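You operate a simulated robot arm through the tools that you are given. There is no shell and no other tool.

You run a simulated robot arm. Do the job below in one go: nothing can be reset, and whatever is moved stays where it is left.

## Task
Rinse the white and yellow brushes in the purple cup, hang them up and tip the water away.
Fine: the low table's DRY rack; water into the drain bowl; cup back in its holder; leave the other cups and the third brush.
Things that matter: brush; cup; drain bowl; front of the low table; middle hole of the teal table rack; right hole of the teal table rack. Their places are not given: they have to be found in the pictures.

It is judged by the outcome, as a careful person would: the job done as asked, and still so three seconds after it is handed in. It fails if anything else is knocked over, pushed out of place, dropped, spilled or broken.

## Robot
A 7-joint arm with a two-finger parallel gripper, fixed in place. Base frame: the origin is on the floor under the middle of its stand, x ahead of it, y to its left, z up. Units: mm, degrees, N and s.
With the tool pointing down near the work surface it reaches from about 120 to 600 mm from the base axis. Its first joint turns from -66.0 to 66.0 degrees. Payload 2.4 kg.
The TCP is the grasp point between the finger pads, 30 mm short of the fingertips. In the tool frame z runs along the fingers and y along their closing line. The gripper opens to 94 mm. The fingers are 28 mm wide and 10 mm thick; the gripper's body (50 by 96 mm) begins 55 mm behind the TCP.
Orientation is that of the tool frame in the base frame, as [roll, pitch, yaw] about the fixed x, y, z axes, in that order (R = Rz(yaw) Ry(pitch) Rx(roll)). With the fingers straight down and closing along the base's y, the tool's x points along the base's -x, its y along +y and its z along -z.

## Interface
- The arm moves only by the tool jog_arm. Its argument "motion" is a list of rows, each an object of numbers (a shift or turn left out is 0, a gripper value left out holds the last): "tx", "ty", "tz": the shift along the tool's x, y, z in mm; "rx", "ry", "rz": the turn, a rotation vector about the tool's x, y, z in rad; "hand": the closure, from 0 (fully open) to 1 (shut). In form: [{"tx": .., "ty": .., "tz": .., "rx": .., "ry": .., "rz": .., "hand": ..}, ...]. A call has 1 to 20 rows; each row is the pose to reach, as a shift and turn from the pose commanded when the call began, along the tool's axes at that moment. A row lasts 0.2 s, in which the tool goes at most 50 mm and 8.6 degrees; a call with a longer step from one row to the next is refused whole, and so is a gripper value outside its range. A pose out of reach is approached as far as the arm can. The call stops where the force on the tool passes 70 N (or 10 N more than at its start, if that is more) or the arm is blocked; 0.2 s more then pass. The fingers move at their own pace (about 153 mm/s each) and stop on an object; they squeeze with about 41 N. The grip force told is the motor's: it shows also when the fingers shut on nothing. Time passes only in rows, and 0.2 s behind the last, so rows that repeat a pose let the fingers close. It gives the time, the measured TCP pose, the force on the tool (base axes), the opening and the grip force at its end, in the units of the frame above (readings bear some noise), with the torque about the TCP (base axes, N m) and any sound that the robot's microphone picked up, and new pictures: "show" is both (left out), scene, wrist or none.
- Cameras (640 x 400 px; columns grow to the right, rows downward): "scene" is fixed at [44.1, 469.1, 1443.1]; the picture's right is [-0.80, -0.60, 0.00], its down [-0.39, 0.51, -0.76] and it looks along [0.46, -0.61, -0.64] (base axes); focal length 343 px, centre (320, 200). "wrist" rides on the gripper at [76, 14, -102] in the tool frame; the picture's right is [-0.18, 0.98, 0.00], its down [-0.75, -0.14, -0.64] and it looks along [-0.63, -0.12, 0.77] (tool axes); focal length 243 px, centre (320, 200).
- probe_pixels(camera, pixels): for up to 12 pixels [column, row] of the newest picture of that camera ("zoom" is the newest enlarged one), the place [x, y, z] in the base frame of the surface seen there, good to about 3 mm, but the place of the scene camera against the robot may be out by one fixed shift of up to 18 mm in any direction. It takes no simulated time.
- inspect(camera, box): a new picture of the part [left, top, right, bottom] of that camera's present view, enlarged. It takes no simulated time.
- close_job(): hands the job in; it is judged then, once.

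Leave the gripper open and the arm clear of the work at the hand-in unless told otherwise.

The tools are called after "Call:" by a JSON object that holds its "fn" and its "kwargs". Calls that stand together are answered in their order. jog_arm: Moves the arm, as the interface text tells. Its arguments: {"type":"object","properties":{"motion":{"type":"array"},"show":{"type":"string","enum":["both","scene","wrist","none"]}},"required":["motion"]} The other tools are called the same way: probe_pixels (camera, pixels) gives the place of the surface under pixels of a picture; inspect (camera, box) takes an enlarged picture of a part of a camera's view; close_job () hands the job in.

At the start:

```text
time: 0.0
ee_pos: [353.7, 27.0, 1038.9]
tool_rot: [180.0, 0.0, 179.9]
ft_force: [-0.5, 0.1, 0.3]
ft_torque: [0.0, -0.02, -0.04]
opening: 93.9
grip_force: 0.1
```

scene: 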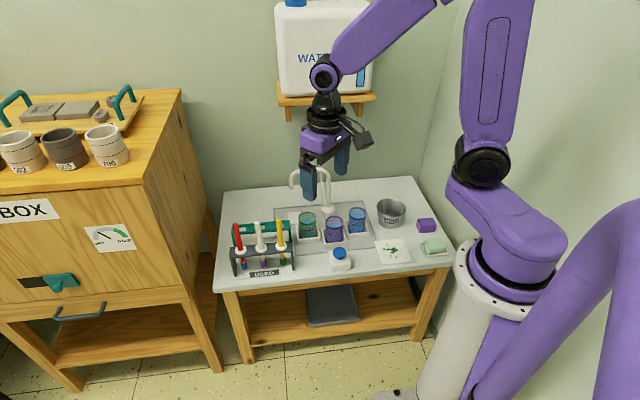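
wrist: 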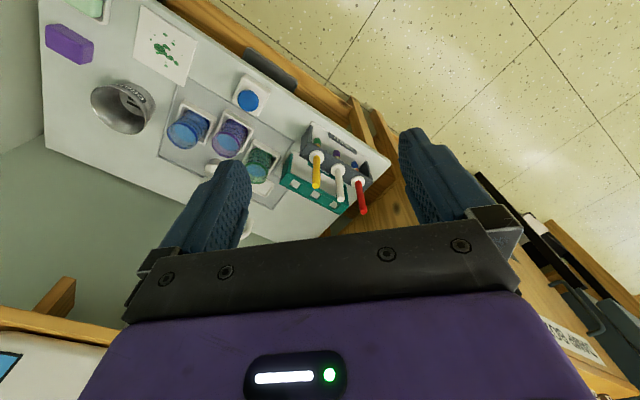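

I see the low table with a rack holding three brushes (red at about 239,235, white 260,235, yellow 282,235), three cups in holders (green 308,225, purple 334,228, blue 357,220) and a metal bowl (391,213). I'll enlarge those parts first.

Call:
{"fn": "inspect", "kwargs": {"camera": "scene", "box": [215, 200, 315, 290]}}

Call:
{"fn": "inspect", "kwargs": {"camera": "scene", "box": [280, 180, 460, 280]}}

Call:
{"fn": "inspect", "kwargs": {"camera": "wrist", "box": [240, 100, 400, 220]}}

Call:
{"fn": "inspect", "kwargs": {"camera": "wrist", "box": [30, 0, 290, 200]}}

```text
4.44 times, centred on (265, 245) of scene
```

zoom: 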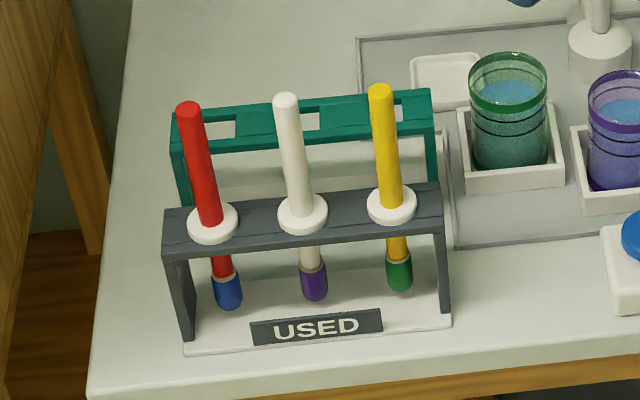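

```text
3.56 times, centred on (370, 230) of scene
```

zoom: 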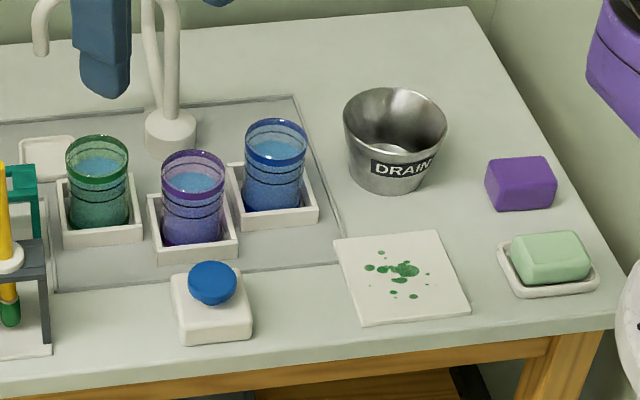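

```text
3.33 times, centred on (320, 160) of wrist
```

zoom: 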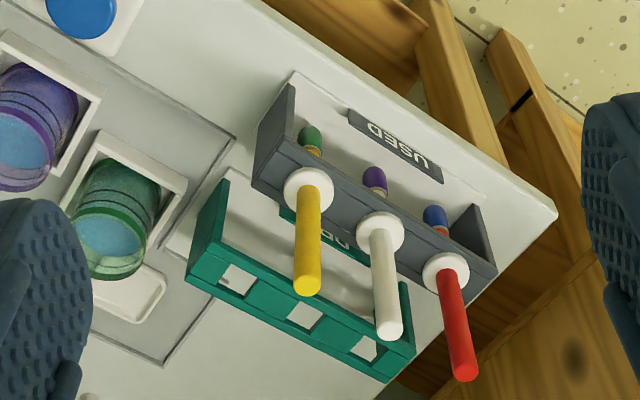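

```text
2.00 times, centred on (160, 100) of wrist
```

zoom: 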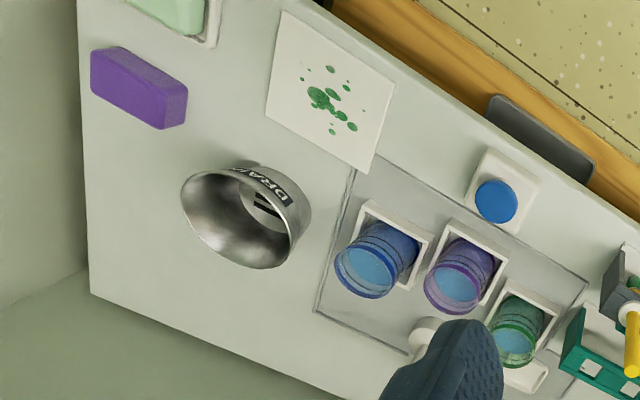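

Now I'll measure with the wrist camera, which is tied to the robot: brush tops, collars, teal holes, cup rims and bowl. I'll also take the same points from the scene camera to compare.

Call:
{"fn": "probe_pixels", "kwargs": {"camera": "wrist", "pixels": [[316, 186], [341, 199], [363, 212], [312, 157], [333, 171], [352, 181], [295, 182], [315, 194], [333, 204], [290, 185], [346, 207], [302, 187]]}}

Call:
{"fn": "probe_pixels", "kwargs": {"camera": "wrist", "pixels": [[185, 134], [230, 139], [258, 163], [122, 108], [93, 100], [155, 108], [248, 100], [165, 45], [70, 45], [223, 150], [245, 133], [215, 140]]}}

Call:
{"fn": "probe_pixels", "kwargs": {"camera": "scene", "pixels": [[238, 225], [260, 223], [281, 222], [247, 220], [264, 219], [280, 217], [334, 228], [308, 219], [357, 214], [391, 213], [334, 219], [334, 241]]}}

```text
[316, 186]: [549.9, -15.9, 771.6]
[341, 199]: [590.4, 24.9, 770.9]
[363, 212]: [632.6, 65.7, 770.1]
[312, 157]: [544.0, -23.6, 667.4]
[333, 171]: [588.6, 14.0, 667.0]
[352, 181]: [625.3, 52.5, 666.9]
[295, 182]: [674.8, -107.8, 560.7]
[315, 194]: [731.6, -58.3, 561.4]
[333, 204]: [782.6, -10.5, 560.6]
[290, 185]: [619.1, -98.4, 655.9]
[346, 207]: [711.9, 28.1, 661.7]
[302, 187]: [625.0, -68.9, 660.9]
```

```text
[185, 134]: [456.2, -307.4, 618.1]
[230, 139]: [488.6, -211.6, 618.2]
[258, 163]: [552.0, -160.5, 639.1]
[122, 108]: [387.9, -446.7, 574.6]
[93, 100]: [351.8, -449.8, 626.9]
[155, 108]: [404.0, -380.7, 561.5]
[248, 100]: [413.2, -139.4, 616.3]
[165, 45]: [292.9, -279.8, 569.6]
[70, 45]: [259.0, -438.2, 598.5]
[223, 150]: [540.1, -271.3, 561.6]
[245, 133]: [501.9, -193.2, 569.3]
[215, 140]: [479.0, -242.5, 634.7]
```

```text
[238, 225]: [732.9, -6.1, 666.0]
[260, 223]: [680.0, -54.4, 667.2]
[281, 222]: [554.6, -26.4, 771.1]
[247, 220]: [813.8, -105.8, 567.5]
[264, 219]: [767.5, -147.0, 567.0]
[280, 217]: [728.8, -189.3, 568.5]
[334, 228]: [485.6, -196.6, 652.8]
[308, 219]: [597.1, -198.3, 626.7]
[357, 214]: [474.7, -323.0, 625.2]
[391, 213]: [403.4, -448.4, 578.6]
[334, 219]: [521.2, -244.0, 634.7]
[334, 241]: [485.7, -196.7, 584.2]
```

Table top is near z≈561, brushes reach up to z≈771, with collars at z≈667. I'll zoom in on the wrist view for finer measurements of racks and brush heads.

Call:
{"fn": "inspect", "kwargs": {"camera": "wrist", "box": [270, 120, 398, 220]}}

```text
4.00 times, centred on (334, 170) of wrist
```

zoom: 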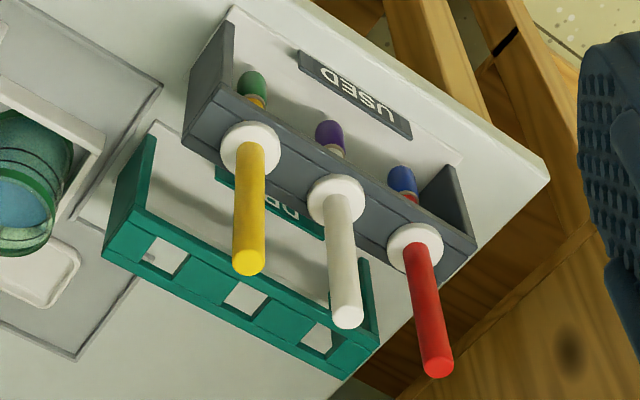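

I'll probe the zoomed view: the teal top bar between holes, its ends, brush heads and collar edges.

Call:
{"fn": "probe_pixels", "kwargs": {"camera": "zoom", "pixels": [[207, 268], [282, 308], [125, 240], [355, 345], [150, 225], [372, 340], [106, 255], [345, 372], [253, 78], [329, 126], [402, 174], [252, 100]]}}

Call:
{"fn": "probe_pixels", "kwargs": {"camera": "zoom", "pixels": [[224, 150], [278, 150], [250, 126], [250, 255], [345, 315], [438, 365], [310, 202], [363, 202], [337, 178], [166, 256], [246, 297], [317, 337]]}}

```text
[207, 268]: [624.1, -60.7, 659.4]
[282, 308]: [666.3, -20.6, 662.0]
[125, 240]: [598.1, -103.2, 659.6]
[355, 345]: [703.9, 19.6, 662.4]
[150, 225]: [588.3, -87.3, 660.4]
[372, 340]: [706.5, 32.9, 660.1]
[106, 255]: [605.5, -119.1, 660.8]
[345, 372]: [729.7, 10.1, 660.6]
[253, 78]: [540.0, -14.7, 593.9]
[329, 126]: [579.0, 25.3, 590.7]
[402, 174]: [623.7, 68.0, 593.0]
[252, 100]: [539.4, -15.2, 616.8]
```

```text
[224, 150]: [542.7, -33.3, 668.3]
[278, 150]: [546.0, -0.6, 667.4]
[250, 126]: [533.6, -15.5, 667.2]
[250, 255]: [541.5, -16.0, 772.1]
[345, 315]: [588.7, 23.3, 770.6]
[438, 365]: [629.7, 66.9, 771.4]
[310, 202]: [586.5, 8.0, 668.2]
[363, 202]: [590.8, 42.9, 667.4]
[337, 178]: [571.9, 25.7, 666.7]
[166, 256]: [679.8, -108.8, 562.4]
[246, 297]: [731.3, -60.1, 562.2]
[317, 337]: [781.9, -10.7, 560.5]
```

Brushes stand at about yellow (548,-16), white (590,25), red (632,67); teal holes at about right (611,-83), middle (654,-43). Next I'll check the faucet and cups, which are nearby obstacles.

Call:
{"fn": "inspect", "kwargs": {"camera": "scene", "box": [270, 150, 390, 250]}}

Call:
{"fn": "probe_pixels", "kwargs": {"camera": "scene", "pixels": [[293, 188], [293, 172], [300, 170], [320, 168], [326, 172], [328, 190], [327, 210], [322, 185], [290, 183], [327, 205]]}}

```text
4.00 times, centred on (330, 200) of scene
```

zoom: 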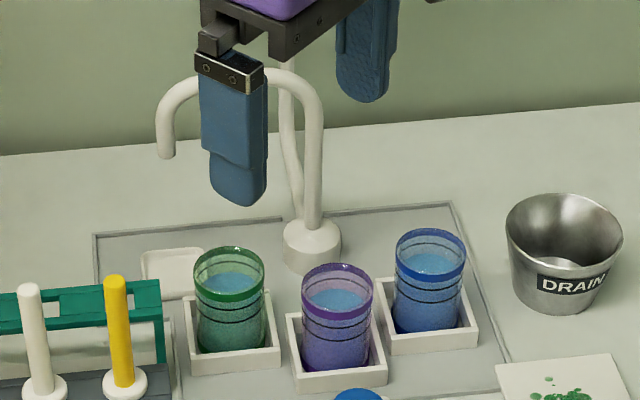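

```text
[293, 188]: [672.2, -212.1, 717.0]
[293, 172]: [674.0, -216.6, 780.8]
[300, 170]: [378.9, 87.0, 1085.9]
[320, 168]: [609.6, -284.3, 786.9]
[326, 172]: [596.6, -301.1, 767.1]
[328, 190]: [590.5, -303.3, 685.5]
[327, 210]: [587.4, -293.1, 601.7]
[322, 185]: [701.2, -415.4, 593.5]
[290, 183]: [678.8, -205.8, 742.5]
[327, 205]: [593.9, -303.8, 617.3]
```

The faucet post is near (595,-302) and its spout end near (675,-212), reaching z≈790, so I'll keep away from that. Next I'll test, high above everything, how far the arm reaches with the fingers straight down towards the middle teal hole (654,-43).

Call:
{"fn": "jog_arm", "kwargs": {"motion": [{"tx": -40, "ty": -9, "tz": 11}, {"tx": -80, "ty": -18, "tz": 22}, {"tx": -120, "ty": -27, "tz": 33}, {"tx": -160, "ty": -36, "tz": 45}, {"tx": -200, "ty": -45, "tz": 60}, {"tx": -240, "ty": -55, "tz": 75}, {"tx": -270, "ty": -64, "tz": 90}, {"tx": -300, "ty": -70, "tz": 100}, {"tx": -300, "ty": -70, "tz": 100}]}}

```text
time: 2.0
ee_pos: [653.4, -44.2, 938.4]
tool_rot: [180.0, 0.0, -180.0]
ft_force: [0.2, -0.2, 0.1]
ft_torque: [0.03, 0.01, 0.0]
opening: 94.0
grip_force: 0.1
```

scene: 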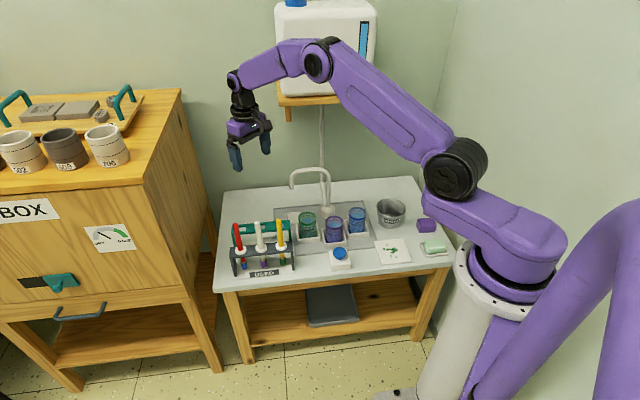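
wrist: 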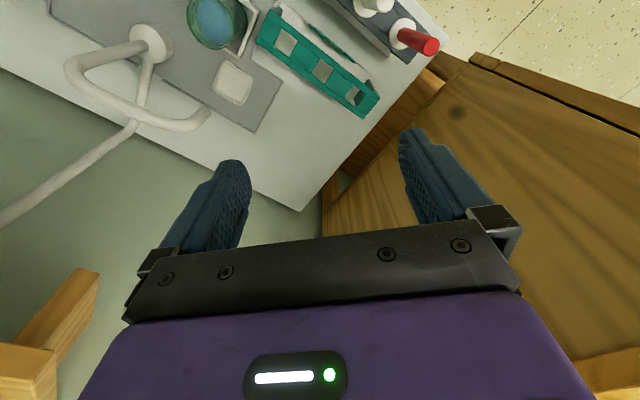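

The arm reaches there at z≈938. The wrist view shows the teal rack almost from above, with holes near (285,41), (322,70) and (353,95), so I'll zoom in and measure them.

Call:
{"fn": "inspect", "kwargs": {"camera": "wrist", "box": [250, 0, 410, 120]}}

```text
3.33 times, centred on (330, 60) of wrist
```

zoom: 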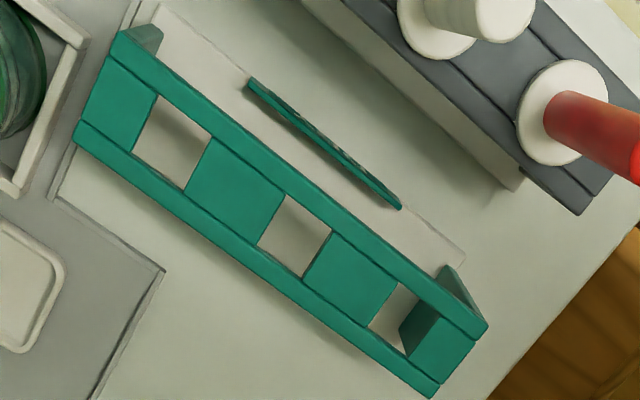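

I'll probe the teal surface just around the right and middle holes and the table seen through their centres.

Call:
{"fn": "probe_pixels", "kwargs": {"camera": "zoom", "pixels": [[172, 143], [295, 237], [190, 108], [152, 178], [126, 118], [205, 170], [317, 208], [273, 268], [250, 215], [325, 262], [365, 250], [110, 85]]}}

Call:
{"fn": "probe_pixels", "kwargs": {"camera": "wrist", "pixels": [[285, 43], [322, 71], [430, 46], [408, 38], [400, 30]]}}

```text
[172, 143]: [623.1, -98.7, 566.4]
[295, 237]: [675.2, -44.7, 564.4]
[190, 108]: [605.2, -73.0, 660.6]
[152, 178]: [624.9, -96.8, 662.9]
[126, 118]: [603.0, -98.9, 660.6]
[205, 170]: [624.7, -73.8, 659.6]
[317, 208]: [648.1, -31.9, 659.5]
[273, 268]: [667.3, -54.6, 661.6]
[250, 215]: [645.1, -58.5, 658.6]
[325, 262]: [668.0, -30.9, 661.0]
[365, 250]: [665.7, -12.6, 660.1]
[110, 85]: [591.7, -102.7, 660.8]
```

```text
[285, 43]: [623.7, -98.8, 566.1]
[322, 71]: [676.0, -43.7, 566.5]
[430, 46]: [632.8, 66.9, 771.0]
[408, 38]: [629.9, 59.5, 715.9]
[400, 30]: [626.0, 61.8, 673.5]
```

Right hole centre ≈ (614,-85) and middle ≈ (656,-43), both at z≈661, about 25 mm square, so a head of about 17 mm fits and the 34 mm collar rests on top. With nothing in the way here, I'll go straight down to check the reach at placing height (z≈750).

Call:
{"fn": "jog_arm", "kwargs": {"motion": [{"tz": 40}, {"tz": 80}, {"tz": 120}, {"tz": 150}, {"tz": 188}, {"tz": 188}]}}

```text
time: 3.4
ee_pos: [653.1, -44.4, 749.2]
tool_rot: [180.0, 0.0, 179.9]
ft_force: [0.1, 0.0, 0.9]
ft_torque: [-0.01, 0.02, 0.01]
opening: 93.8
grip_force: 0.1
```

scene: 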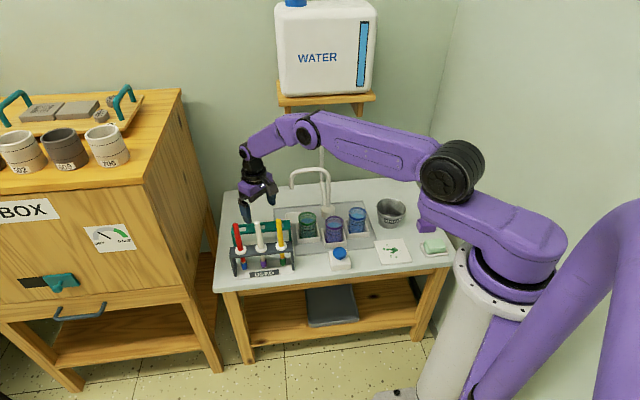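
wrist: 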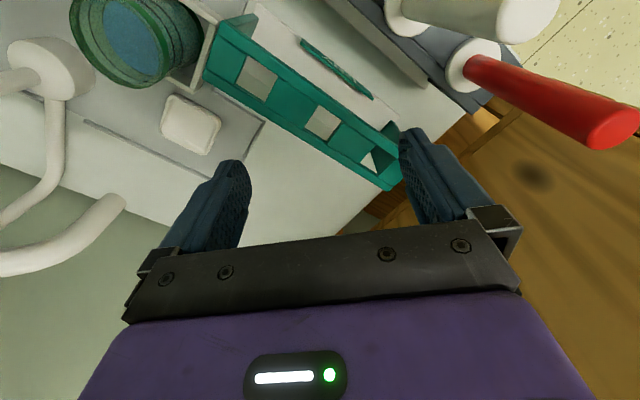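

Straight-down reach works even here, so I can do everything with the fingers vertical. From this close view I'll measure both holes again (near (257,78) and (321,123)).

Call:
{"fn": "inspect", "kwargs": {"camera": "wrist", "box": [200, 0, 420, 200]}}

Call:
{"fn": "probe_pixels", "kwargs": {"camera": "wrist", "pixels": [[257, 78], [321, 123], [244, 51], [284, 81], [312, 99], [344, 125], [228, 70], [271, 103], [294, 121], [333, 150], [289, 93], [230, 60]]}}

```text
2.00 times, centred on (310, 100) of wrist
```

zoom: 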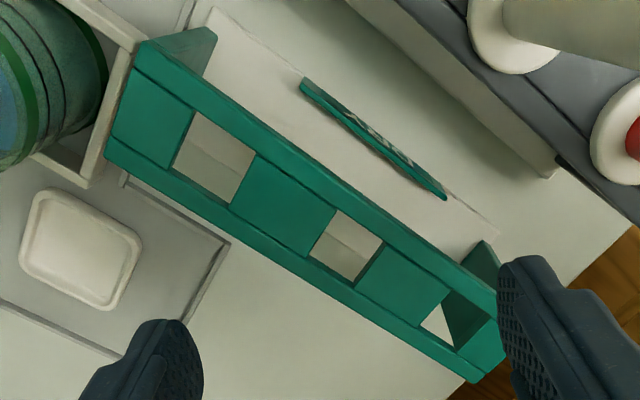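

```text
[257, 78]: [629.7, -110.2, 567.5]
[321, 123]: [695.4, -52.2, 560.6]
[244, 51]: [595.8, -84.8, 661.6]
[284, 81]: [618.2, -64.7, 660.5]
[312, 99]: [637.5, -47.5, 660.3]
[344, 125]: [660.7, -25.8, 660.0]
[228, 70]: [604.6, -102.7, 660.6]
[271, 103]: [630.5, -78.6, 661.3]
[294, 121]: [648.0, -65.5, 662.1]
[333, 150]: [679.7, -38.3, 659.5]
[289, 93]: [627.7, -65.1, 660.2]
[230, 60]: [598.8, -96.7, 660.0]
```

Hole centres are confirmed: right (613.5,-84.5), middle (656,-43). Now I'll go up and hover above the yellow brush to fix its exact place.

Call:
{"fn": "jog_arm", "kwargs": {"motion": [{"tz": -45}, {"tz": -90}, {"tz": -135}, {"tz": -175}, {"tx": 35, "ty": 9, "tz": -175}, {"tx": 70, "ty": 18, "tz": -165}, {"tx": 105, "ty": 28, "tz": -150}, {"tx": 105, "ty": 28, "tz": -150}]}}

```text
time: 5.2
ee_pos: [548.2, -15.9, 902.0]
tool_rot: [179.9, 0.0, -180.0]
ft_force: [0.0, -0.2, -0.9]
ft_torque: [0.01, 0.0, 0.06]
opening: 93.3
grip_force: 0.0
```

scene: 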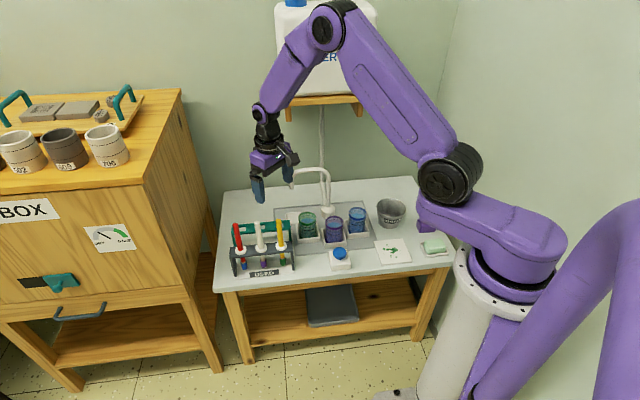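
wrist: 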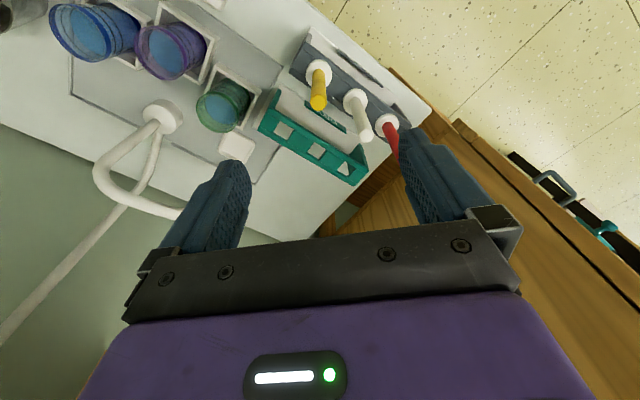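

The yellow brush is at about (318,85) in the wrist view, straight below the fingers. I'll zoom on the brushes and on the cups.

Call:
{"fn": "inspect", "kwargs": {"camera": "wrist", "box": [280, 20, 440, 120]}}

Call:
{"fn": "probe_pixels", "kwargs": {"camera": "zoom", "pixels": [[152, 332], [155, 318], [130, 215], [180, 205], [154, 180], [345, 475], [342, 460], [285, 325], [335, 318], [300, 295], [445, 440], [150, 345]]}}

Call:
{"fn": "inspect", "kwargs": {"camera": "wrist", "box": [40, 0, 270, 140]}}

```text
4.00 times, centred on (360, 70) of wrist
```

zoom: 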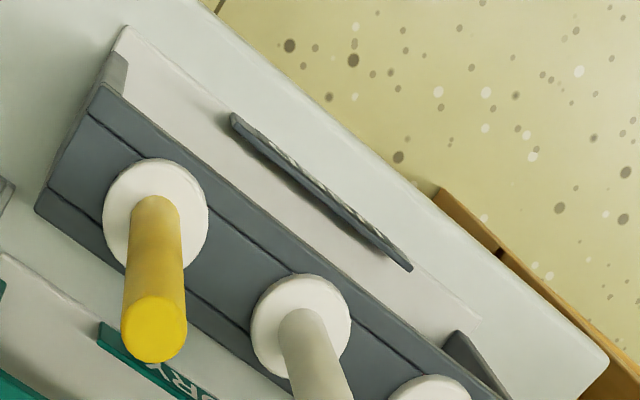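

```text
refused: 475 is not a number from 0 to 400
```

```text
2.78 times, centred on (155, 70) of wrist
```

zoom: 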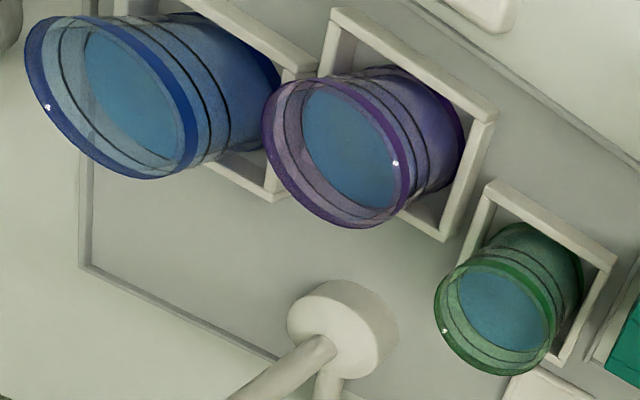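

I'll probe the yellow top and collar on the wrist view, and cup rims, water and holder on the zoomed view.

Call:
{"fn": "probe_pixels", "kwargs": {"camera": "wrist", "pixels": [[318, 102], [318, 97], [318, 108], [307, 73], [331, 73], [319, 61], [365, 135], [363, 138], [344, 100], [367, 99], [356, 90], [397, 150]]}}

Call:
{"fn": "probe_pixels", "kwargs": {"camera": "zoom", "pixels": [[355, 155], [268, 125], [405, 200], [345, 80], [345, 225], [310, 80], [395, 215], [465, 175], [490, 110], [445, 235], [335, 12], [420, 150]]}}

```text
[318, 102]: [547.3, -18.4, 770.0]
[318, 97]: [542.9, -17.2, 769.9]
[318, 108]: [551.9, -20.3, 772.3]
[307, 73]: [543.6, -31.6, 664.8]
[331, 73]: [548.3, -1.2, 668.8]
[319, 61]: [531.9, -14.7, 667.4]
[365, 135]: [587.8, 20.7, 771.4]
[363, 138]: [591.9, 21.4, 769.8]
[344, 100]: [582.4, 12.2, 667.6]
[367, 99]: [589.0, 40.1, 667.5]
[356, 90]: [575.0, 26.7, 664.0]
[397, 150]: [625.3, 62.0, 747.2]
```

```text
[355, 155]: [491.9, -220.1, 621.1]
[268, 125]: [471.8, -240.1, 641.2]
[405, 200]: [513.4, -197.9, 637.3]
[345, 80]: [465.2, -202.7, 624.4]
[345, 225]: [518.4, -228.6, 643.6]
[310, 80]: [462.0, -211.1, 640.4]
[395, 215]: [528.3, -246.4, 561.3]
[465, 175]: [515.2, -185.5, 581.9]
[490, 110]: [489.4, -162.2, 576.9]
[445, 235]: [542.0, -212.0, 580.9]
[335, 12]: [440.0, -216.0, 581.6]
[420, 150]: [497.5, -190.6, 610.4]
```

Yellow stands at about (548,-17); the purple cup's rim centre is about (491,-217), radius ≈30, rim z≈641, water z≈621. I'll check how far the heads reach down from the scene camera.

Call:
{"fn": "inspect", "kwargs": {"camera": "scene", "box": [225, 215, 305, 280]}}

Call:
{"fn": "probe_pixels", "kwargs": {"camera": "scene", "pixels": [[283, 258], [283, 262], [283, 264], [264, 265], [264, 260], [244, 267], [283, 270], [262, 247], [282, 222], [282, 221], [282, 245]]}}

```text
6.15 times, centred on (265, 248) of scene
```

zoom: 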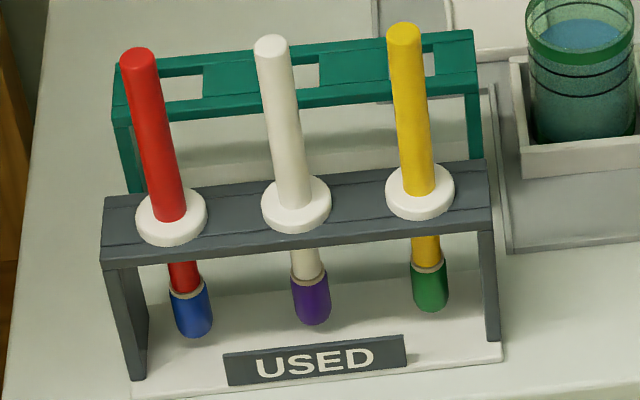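

```text
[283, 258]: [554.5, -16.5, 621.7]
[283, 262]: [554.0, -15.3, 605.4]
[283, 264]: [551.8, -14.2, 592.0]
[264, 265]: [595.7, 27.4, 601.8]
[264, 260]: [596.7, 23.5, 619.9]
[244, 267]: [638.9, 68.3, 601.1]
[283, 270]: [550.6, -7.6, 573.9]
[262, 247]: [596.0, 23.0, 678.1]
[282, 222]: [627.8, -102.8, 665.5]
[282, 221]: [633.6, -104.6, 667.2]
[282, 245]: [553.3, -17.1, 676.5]
```

Heads end at about z≈587 and are about 33 mm long. I'll half-close the fingers and go straight down over the yellow brush to z≈738, well above its collar.

Call:
{"fn": "jog_arm", "kwargs": {"motion": [{"ty": -1.4, "tz": 20, "hand": 0.45}, {"ty": -1.4, "tz": 60, "hand": 0.45}, {"ty": -1.4, "tz": 90, "hand": 0.45}, {"ty": -1.4, "tz": 115, "hand": 0.45}, {"ty": -1.4, "tz": 115, "hand": 0.45}], "show": "wrist"}}

```text
time: 6.4
ee_pos: [546.9, -18.9, 786.0]
tool_rot: [179.9, 0.0, 180.0]
ft_force: [-0.3, 0.8, 0.1]
ft_torque: [-0.04, -0.03, 0.01]
opening: 51.5
grip_force: 0.2
```

wrist: 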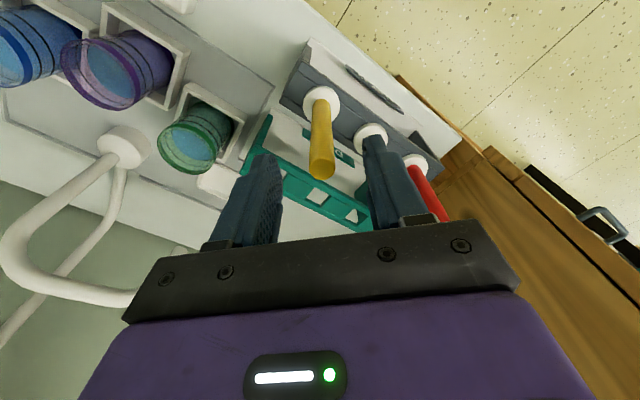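

The yellow handle top (322,170) lies centred between the fingers. I'll go down the last 48 mm and close on it.

Call:
{"fn": "jog_arm", "kwargs": {"motion": [{"ty": 0.5, "tz": 25, "hand": 0.45}, {"ty": 0.5, "tz": 48, "hand": 0.45}, {"ty": 0.5, "tz": 48, "hand": 0.45}, {"ty": 0.5, "tz": 48, "hand": 0.7}, {"ty": 0.5, "tz": 48, "hand": 1.0}, {"ty": 0.5, "tz": 48, "hand": 1.0}, {"ty": 0.5, "tz": 48, "hand": 1.0}, {"ty": 0.5, "tz": 48, "hand": 1.0}]}}

```text
time: 8.2
ee_pos: [550.0, -17.5, 739.2]
tool_rot: [179.9, 0.1, -180.0]
ft_force: [0.4, 0.5, -0.3]
ft_torque: [0.0, -0.01, -0.02]
opening: 14.9
grip_force: 41.2
```

scene: 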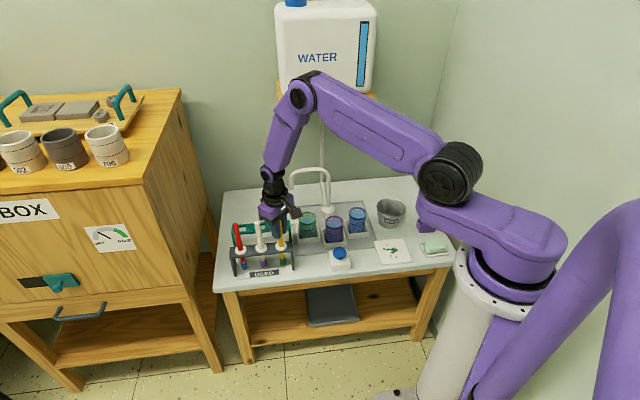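
wrist: 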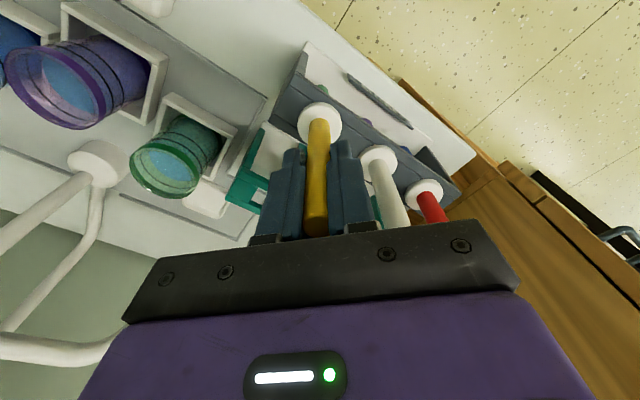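

The grip holds at 14.9 mm opening and 41 N. I'll lift the yellow brush straight up 130 mm out of the rack.

Call:
{"fn": "jog_arm", "kwargs": {"motion": [{"tz": -20, "hand": 1.0}, {"tz": -45}, {"tz": -75}, {"tz": -105}, {"tz": -130}, {"tz": -130}]}}

```text
time: 9.6
ee_pos: [546.9, -15.6, 868.3]
tool_rot: [180.0, 0.1, 179.9]
ft_force: [-0.5, -0.3, -1.4]
ft_torque: [-0.02, 0.02, 0.03]
opening: 15.0
grip_force: 41.0
```

scene: 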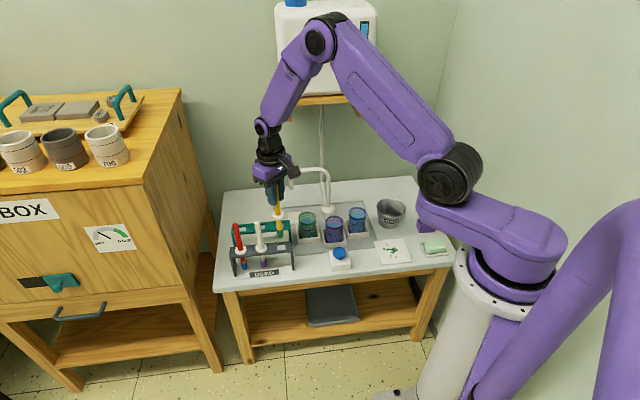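
wrist: 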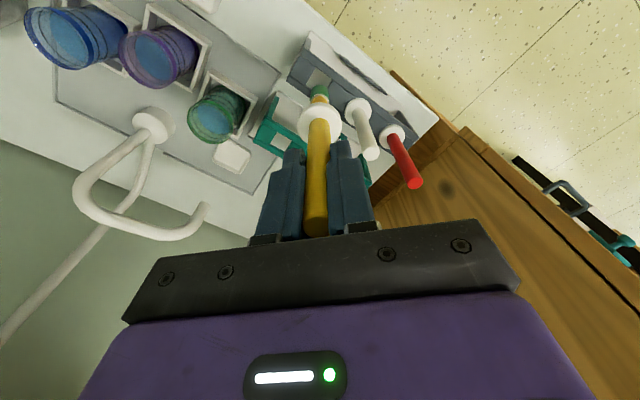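

The brush came out cleanly and hangs straight. I'll carry it level to above the purple cup at about (491,-217).

Call:
{"fn": "jog_arm", "kwargs": {"motion": [{"tx": 8, "ty": -28}, {"tx": 19, "ty": -66}, {"tx": 30, "ty": -105}, {"tx": 41, "ty": -143}, {"tx": 51, "ty": -178}, {"tx": 57.7, "ty": -201}, {"tx": 57.7, "ty": -201}, {"tx": 57.7, "ty": -201}]}}

```text
time: 11.4
ee_pos: [491.7, -219.4, 867.7]
tool_rot: [-180.0, -0.1, 180.0]
ft_force: [-0.2, 0.2, 0.1]
ft_torque: [0.04, 0.0, 0.02]
opening: 15.2
grip_force: 40.9
```

scene: 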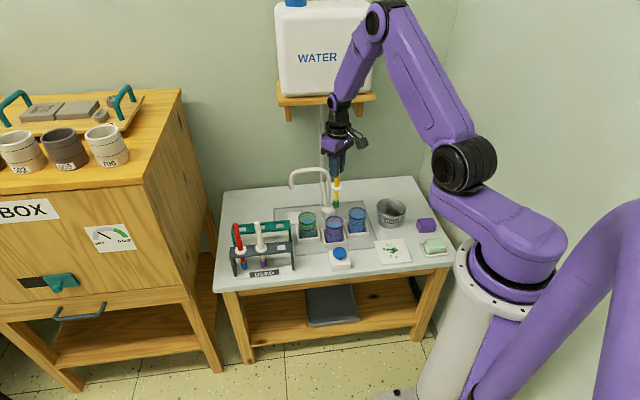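
wrist: 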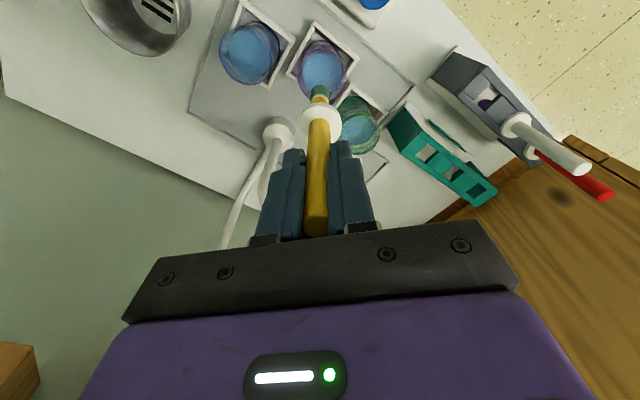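

The purple cup shows right below the brush at about (322,68). I'll zoom in and measure its rim again from here.

Call:
{"fn": "inspect", "kwargs": {"camera": "wrist", "box": [270, 10, 370, 130]}}

```text
3.33 times, centred on (320, 70) of wrist
```

zoom: 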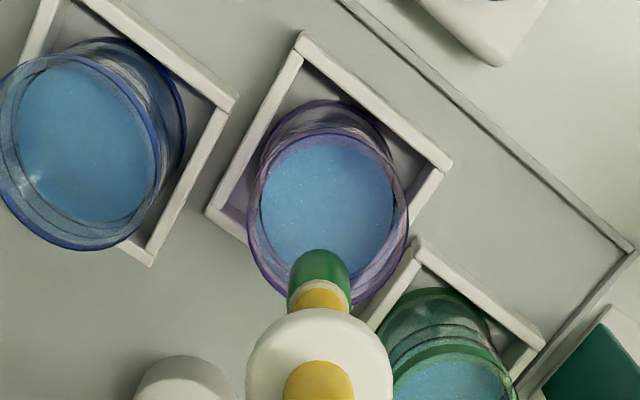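

I'll probe the rim's left, right, near edges and the water.

Call:
{"fn": "probe_pixels", "kwargs": {"camera": "zoom", "pixels": [[250, 222], [406, 222], [325, 131], [278, 283], [382, 278], [270, 160], [385, 155], [325, 190], [300, 36], [446, 165], [213, 210], [320, 265]]}}

```text
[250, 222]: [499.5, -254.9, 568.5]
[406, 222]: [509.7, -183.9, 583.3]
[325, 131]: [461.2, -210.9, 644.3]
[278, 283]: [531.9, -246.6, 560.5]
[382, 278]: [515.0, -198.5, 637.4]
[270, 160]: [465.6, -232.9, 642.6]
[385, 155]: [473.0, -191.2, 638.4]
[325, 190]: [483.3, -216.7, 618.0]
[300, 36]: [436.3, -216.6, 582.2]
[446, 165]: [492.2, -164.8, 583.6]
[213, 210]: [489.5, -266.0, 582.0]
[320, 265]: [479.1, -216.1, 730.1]
```

Cup centre ≈ (491,-216), which matches the brush. I'll lower 137 mm so the head sits in the water just above the cup floor, with the collar above the rim.

Call:
{"fn": "jog_arm", "kwargs": {"motion": [{"ty": 1, "tz": 30}, {"ty": 1, "tz": 65}, {"ty": 1, "tz": 95}, {"ty": 1, "tz": 115}, {"ty": 1, "tz": 127}, {"ty": 1, "tz": 134}, {"ty": 1, "tz": 134}]}}

```text
time: 13.0
ee_pos: [491.8, -215.3, 734.1]
tool_rot: [-180.0, 0.0, 180.0]
ft_force: [0.3, 0.6, -0.5]
ft_torque: [0.0, 0.03, 0.01]
opening: 14.9
grip_force: 41.2
```

scene: 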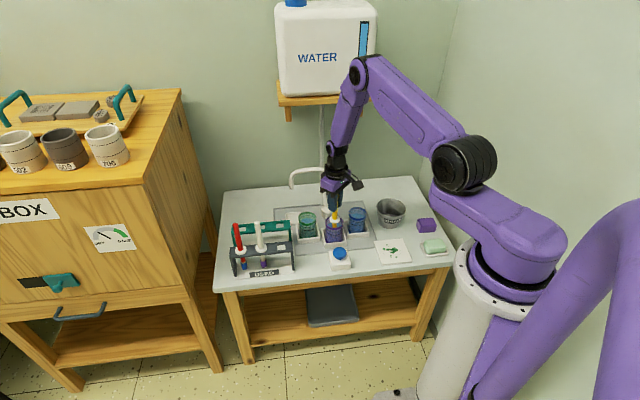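
wrist: 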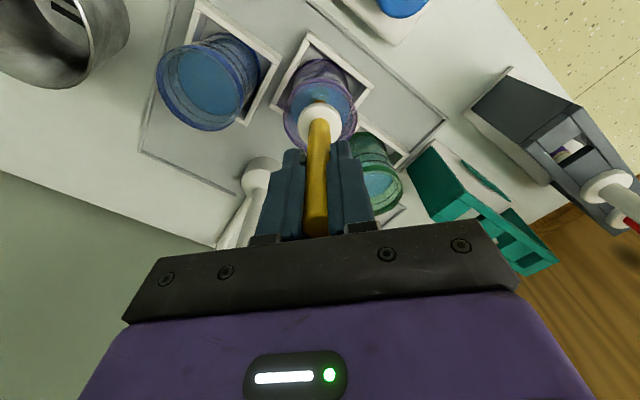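

Call:
{"fn": "inspect", "kwargs": {"camera": "scene", "box": [295, 190, 375, 260]}}

Call:
{"fn": "inspect", "kwargs": {"camera": "wrist", "box": [270, 40, 370, 160]}}

```text
5.71 times, centred on (335, 225) of scene
```

zoom: 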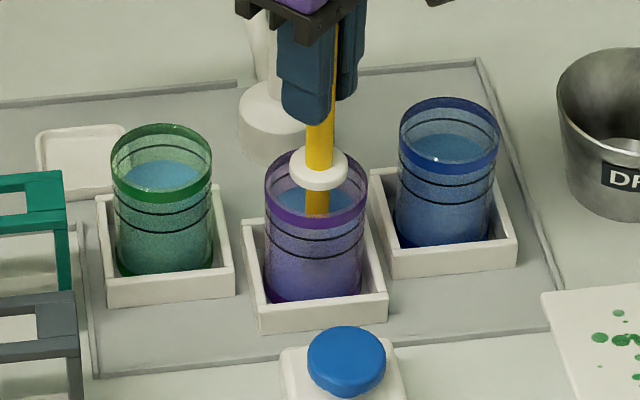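

```text
3.33 times, centred on (320, 100) of wrist
```

zoom: 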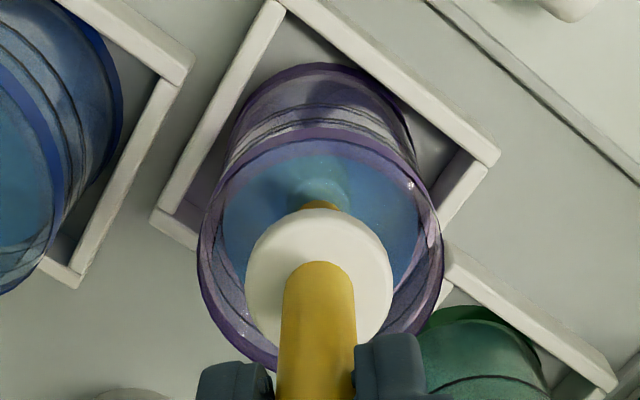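

The head is under water and the collar is clear above the rim. Now I'll swirl it gently in 6 mm circles with small bobs.

Call:
{"fn": "jog_arm", "kwargs": {"motion": [{"tx": 6}, {"tx": 4.2, "ty": 4.2, "tz": 1}, {"ty": 6, "tz": 2}, {"tx": -4.2, "ty": 4.2, "tz": 2}, {"tx": -6, "tz": 1}, {"tx": -4.2, "ty": -4.2}, {"ty": -6, "tz": -2}, {"tx": 4.2, "ty": -4.2, "tz": -3}, {"tx": 6, "tz": -2}, {"tx": 4.2, "ty": 4.2}, {"ty": 6, "tz": 1}, {"tx": -4.2, "ty": 4.2, "tz": 2}, {"tx": -6, "tz": 2}, {"tx": -4.2, "ty": -4.2, "tz": 1}, {"ty": -6}, {"tx": 4.2, "ty": -4.2}, {"tx": 6}, {"tx": 3, "ty": 2}, {"tx": 0}, {"tx": 0}]}}

```text
time: 17.2
ee_pos: [491.0, -216.4, 733.4]
tool_rot: [-180.0, -0.1, -180.0]
ft_force: [0.1, -0.7, 0.5]
ft_torque: [-0.01, 0.01, -0.01]
opening: 14.8
grip_force: 40.8
```

scene: 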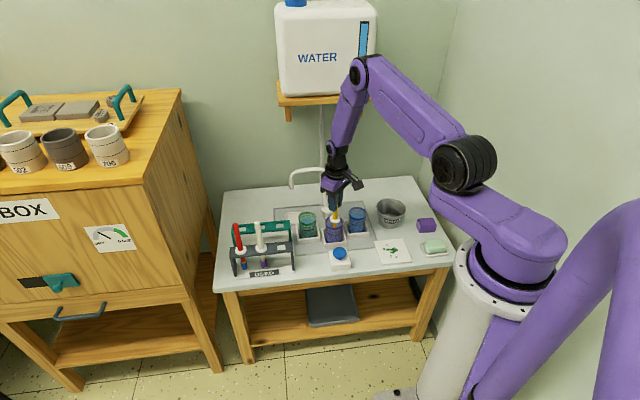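
wrist: 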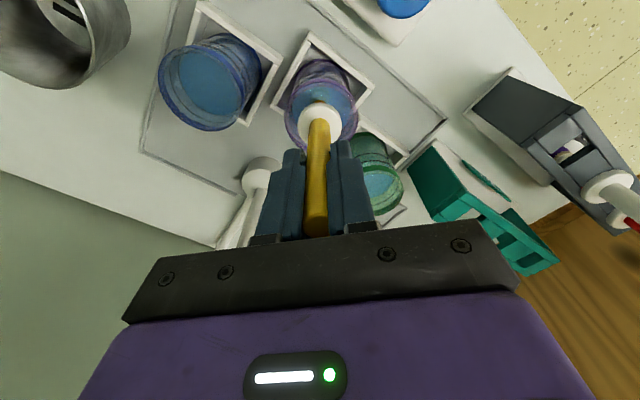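

No force, no sound of trouble. I'll lift slowly until the head is just above the rim, let it drip over the cup, and look at its colour.

Call:
{"fn": "jog_arm", "kwargs": {"motion": [{"tz": -10}, {"tz": -25}, {"tz": -40}, {"tz": -55}, {"tz": -70}, {"tz": -85}, {"tz": -85}, {"tz": -85}, {"tz": -85}, {"tz": -85}, {"tz": -85}, {"tz": -85}]}}

Call:
{"fn": "inspect", "kwargs": {"camera": "scene", "box": [295, 170, 375, 260]}}

Call:
{"fn": "inspect", "kwargs": {"camera": "wrist", "box": [270, 20, 370, 140]}}

```text
time: 19.8
ee_pos: [492.0, -216.1, 818.3]
tool_rot: [180.0, -0.1, -179.9]
ft_force: [-0.1, 0.5, -0.5]
ft_torque: [0.01, -0.01, -0.03]
opening: 15.0
grip_force: 41.3
```

scene: 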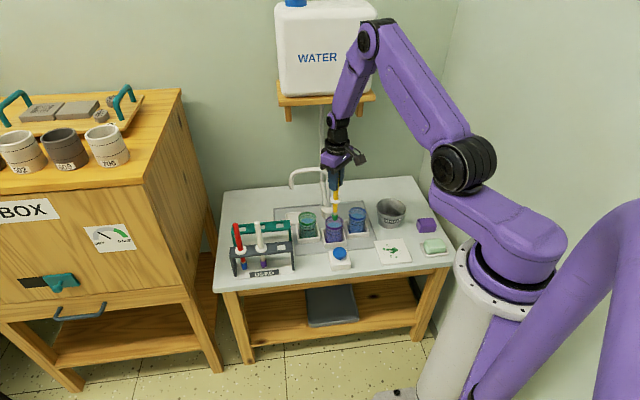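
wrist: 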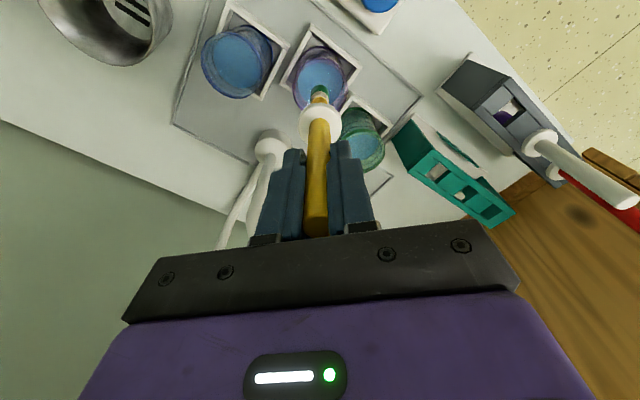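

```text
4.44 times, centred on (335, 215) of scene
```

zoom: 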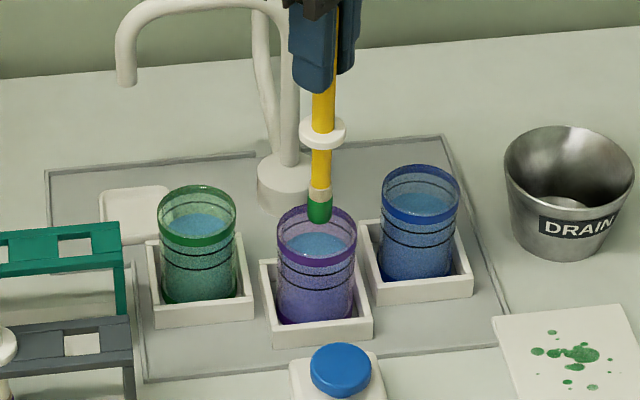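

```text
3.33 times, centred on (320, 80) of wrist
```

zoom: 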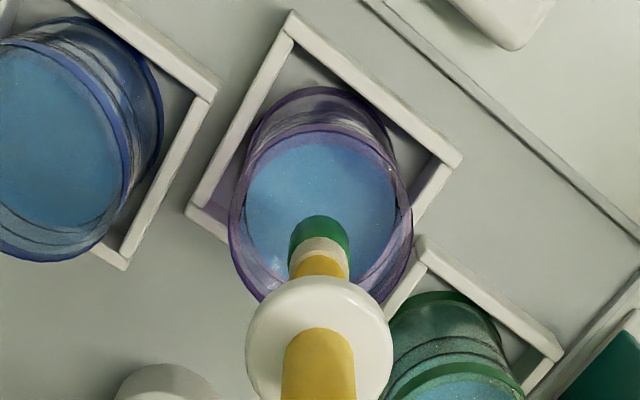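

The head still looks green at its end with a wider tan band above it. I'll look closer to see whether paint remains.

Call:
{"fn": "inspect", "kwargs": {"camera": "scene", "box": [325, 195, 349, 225]}}

Call:
{"fn": "inspect", "kwargs": {"camera": "wrist", "box": [300, 70, 340, 120]}}

Call:
{"fn": "probe_pixels", "kwargs": {"camera": "zoom", "pixels": [[320, 160], [320, 200], [320, 240], [320, 110]]}}

Call:
{"fn": "inspect", "kwargs": {"camera": "scene", "box": [250, 250, 280, 280]}}

```text
13.33 times, centred on (337, 210) of scene
```

zoom: 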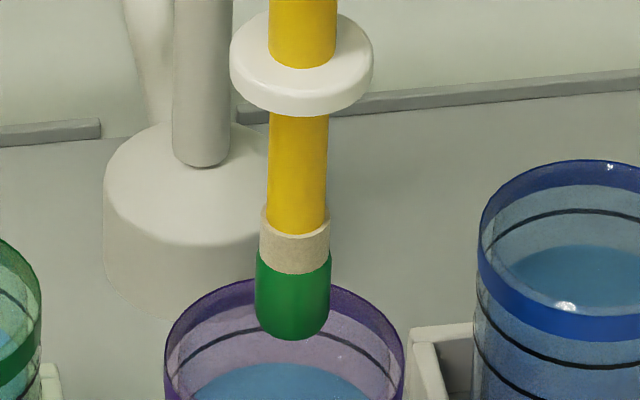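

```text
8.00 times, centred on (320, 95) of wrist
```

zoom: 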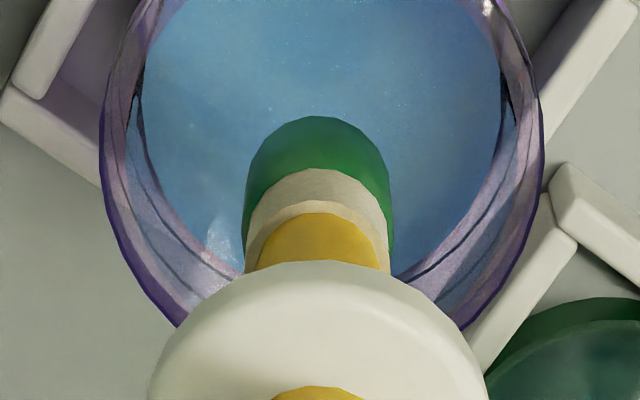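

```text
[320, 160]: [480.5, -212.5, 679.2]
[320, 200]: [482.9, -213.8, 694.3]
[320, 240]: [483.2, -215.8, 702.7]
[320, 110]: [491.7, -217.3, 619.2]
```

```text
13.33 times, centred on (265, 265) of scene
```

zoom: 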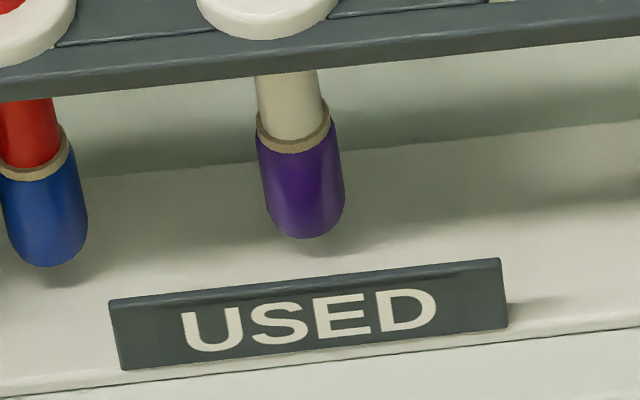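

Part of the green coat has washed off, with the tan bristles now showing above it, so rinsing takes more stirring. I'll lower again and stir longer.

Call:
{"fn": "jog_arm", "kwargs": {"motion": [{"tz": 30}, {"tz": 60}, {"tz": 78}, {"tz": 86}, {"tx": 7, "tz": 86}, {"tx": 5, "ty": 5, "tz": 86}, {"ty": 7, "tz": 86}, {"tx": -5, "ty": 5, "tz": 86}, {"tx": -7, "tz": 86}, {"tx": -5, "ty": -5, "tz": 86}, {"ty": -7, "tz": 86}, {"tx": 5, "ty": -5, "tz": 86}, {"tx": 7, "tz": 86}, {"tx": 5, "ty": 5, "tz": 86}, {"ty": 7, "tz": 86}, {"tx": -5, "ty": 5, "tz": 86}, {"tx": -7, "tz": 86}, {"tx": -5, "ty": -5, "tz": 86}, {"ty": -7, "tz": 86}, {"tz": 86}], "show": "none"}}

Call:
{"fn": "jog_arm", "kwargs": {"motion": [{"tx": 7}, {"tx": 5, "ty": 5}, {"ty": 7}, {"tx": -5, "ty": 5}, {"tx": -7}, {"tx": -5, "ty": -5}, {"ty": -7}, {"tx": 5, "ty": -5}, {"tx": 7}, {"tx": 5, "ty": 5}, {"ty": 7}, {"tx": -5, "ty": 5}, {"tx": -7}, {"tx": -5, "ty": -5}, {"ty": -7}, {"tx": 5, "ty": -5}, {"tx": 7}, {"tx": 3}, {"tx": 0}, {"tx": 0}], "show": "wrist"}}

Call:
{"fn": "inspect", "kwargs": {"camera": "wrist", "box": [280, 50, 360, 120]}}

```text
time: 24.0
ee_pos: [490.8, -215.3, 732.9]
tool_rot: [180.0, 0.0, 179.9]
ft_force: [0.2, -0.1, -0.1]
ft_torque: [0.01, 0.0, 0.0]
opening: 14.8
grip_force: 41.1
```

```text
time: 28.2
ee_pos: [489.7, -217.1, 732.6]
tool_rot: [-180.0, 0.0, 180.0]
ft_force: [0.3, 0.5, 0.8]
ft_torque: [0.02, -0.01, -0.01]
opening: 14.8
grip_force: 40.8
```

wrist: 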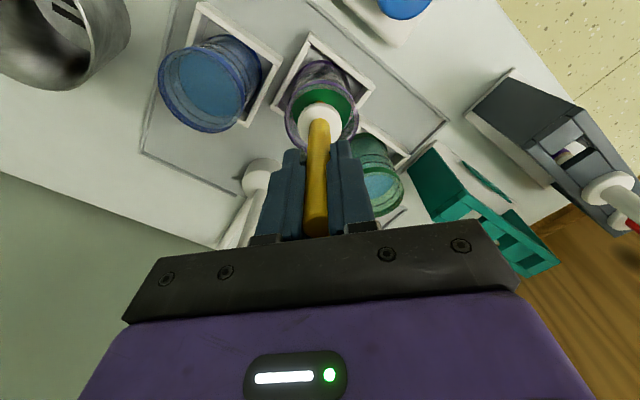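

```text
5.71 times, centred on (320, 85) of wrist
```

zoom: 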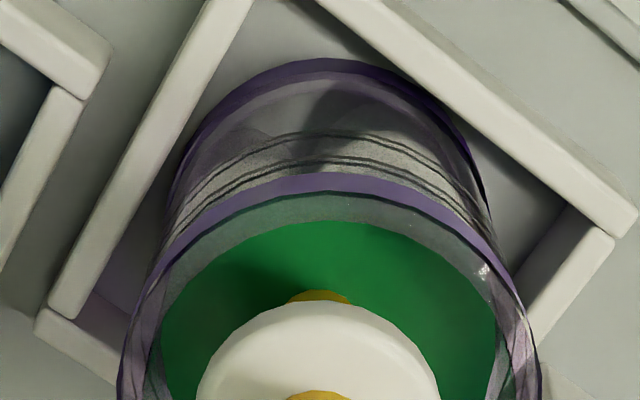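

The water has turned green, so the paint has come off. I'll lift slowly, let it drip, and check the head.

Call:
{"fn": "jog_arm", "kwargs": {"motion": [{"tz": -10}, {"tz": -25}, {"tz": -40}, {"tz": -55}, {"tz": -70}, {"tz": -86}, {"tz": -86}, {"tz": -86}, {"tz": -86}, {"tz": -86}, {"tz": -86}, {"tz": -86}, {"tz": -86}, {"tz": -86}]}}

Call:
{"fn": "inspect", "kwargs": {"camera": "scene", "box": [325, 190, 349, 230]}}

Call:
{"fn": "inspect", "kwargs": {"camera": "wrist", "box": [270, 20, 370, 140]}}

```text
time: 31.2
ee_pos: [491.2, -215.6, 819.0]
tool_rot: [179.9, 0.0, 179.9]
ft_force: [0.0, -0.2, 0.1]
ft_torque: [0.01, -0.01, 0.0]
opening: 14.9
grip_force: 41.0
```

scene: 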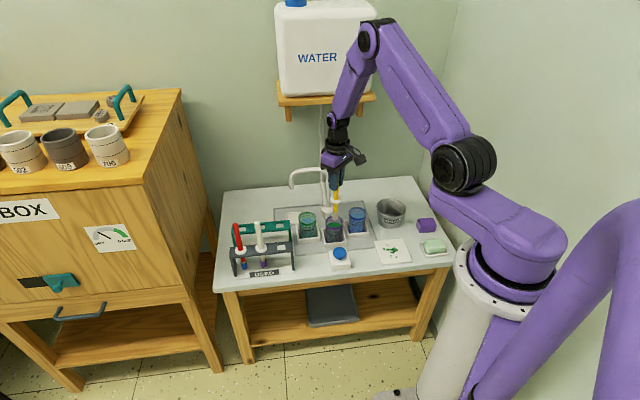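
wrist: 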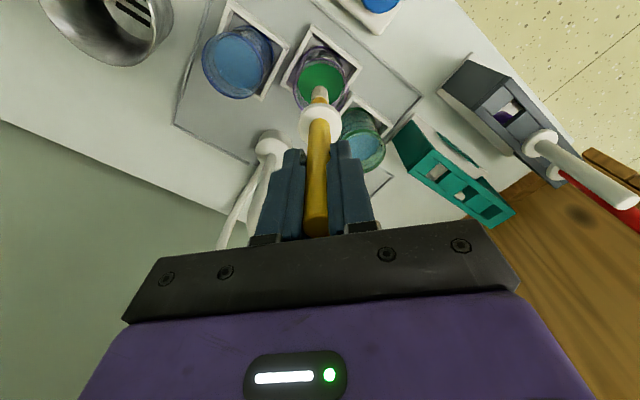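

```text
10.00 times, centred on (337, 210) of scene
```

zoom: 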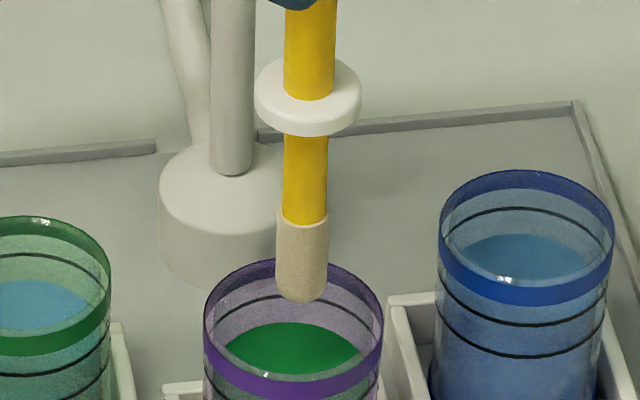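

```text
3.33 times, centred on (320, 80) of wrist
```

zoom: 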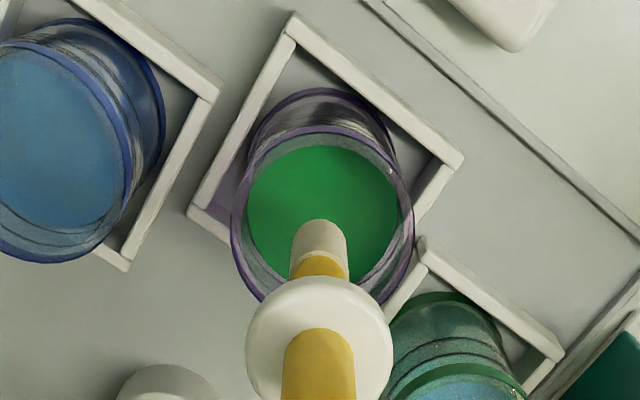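

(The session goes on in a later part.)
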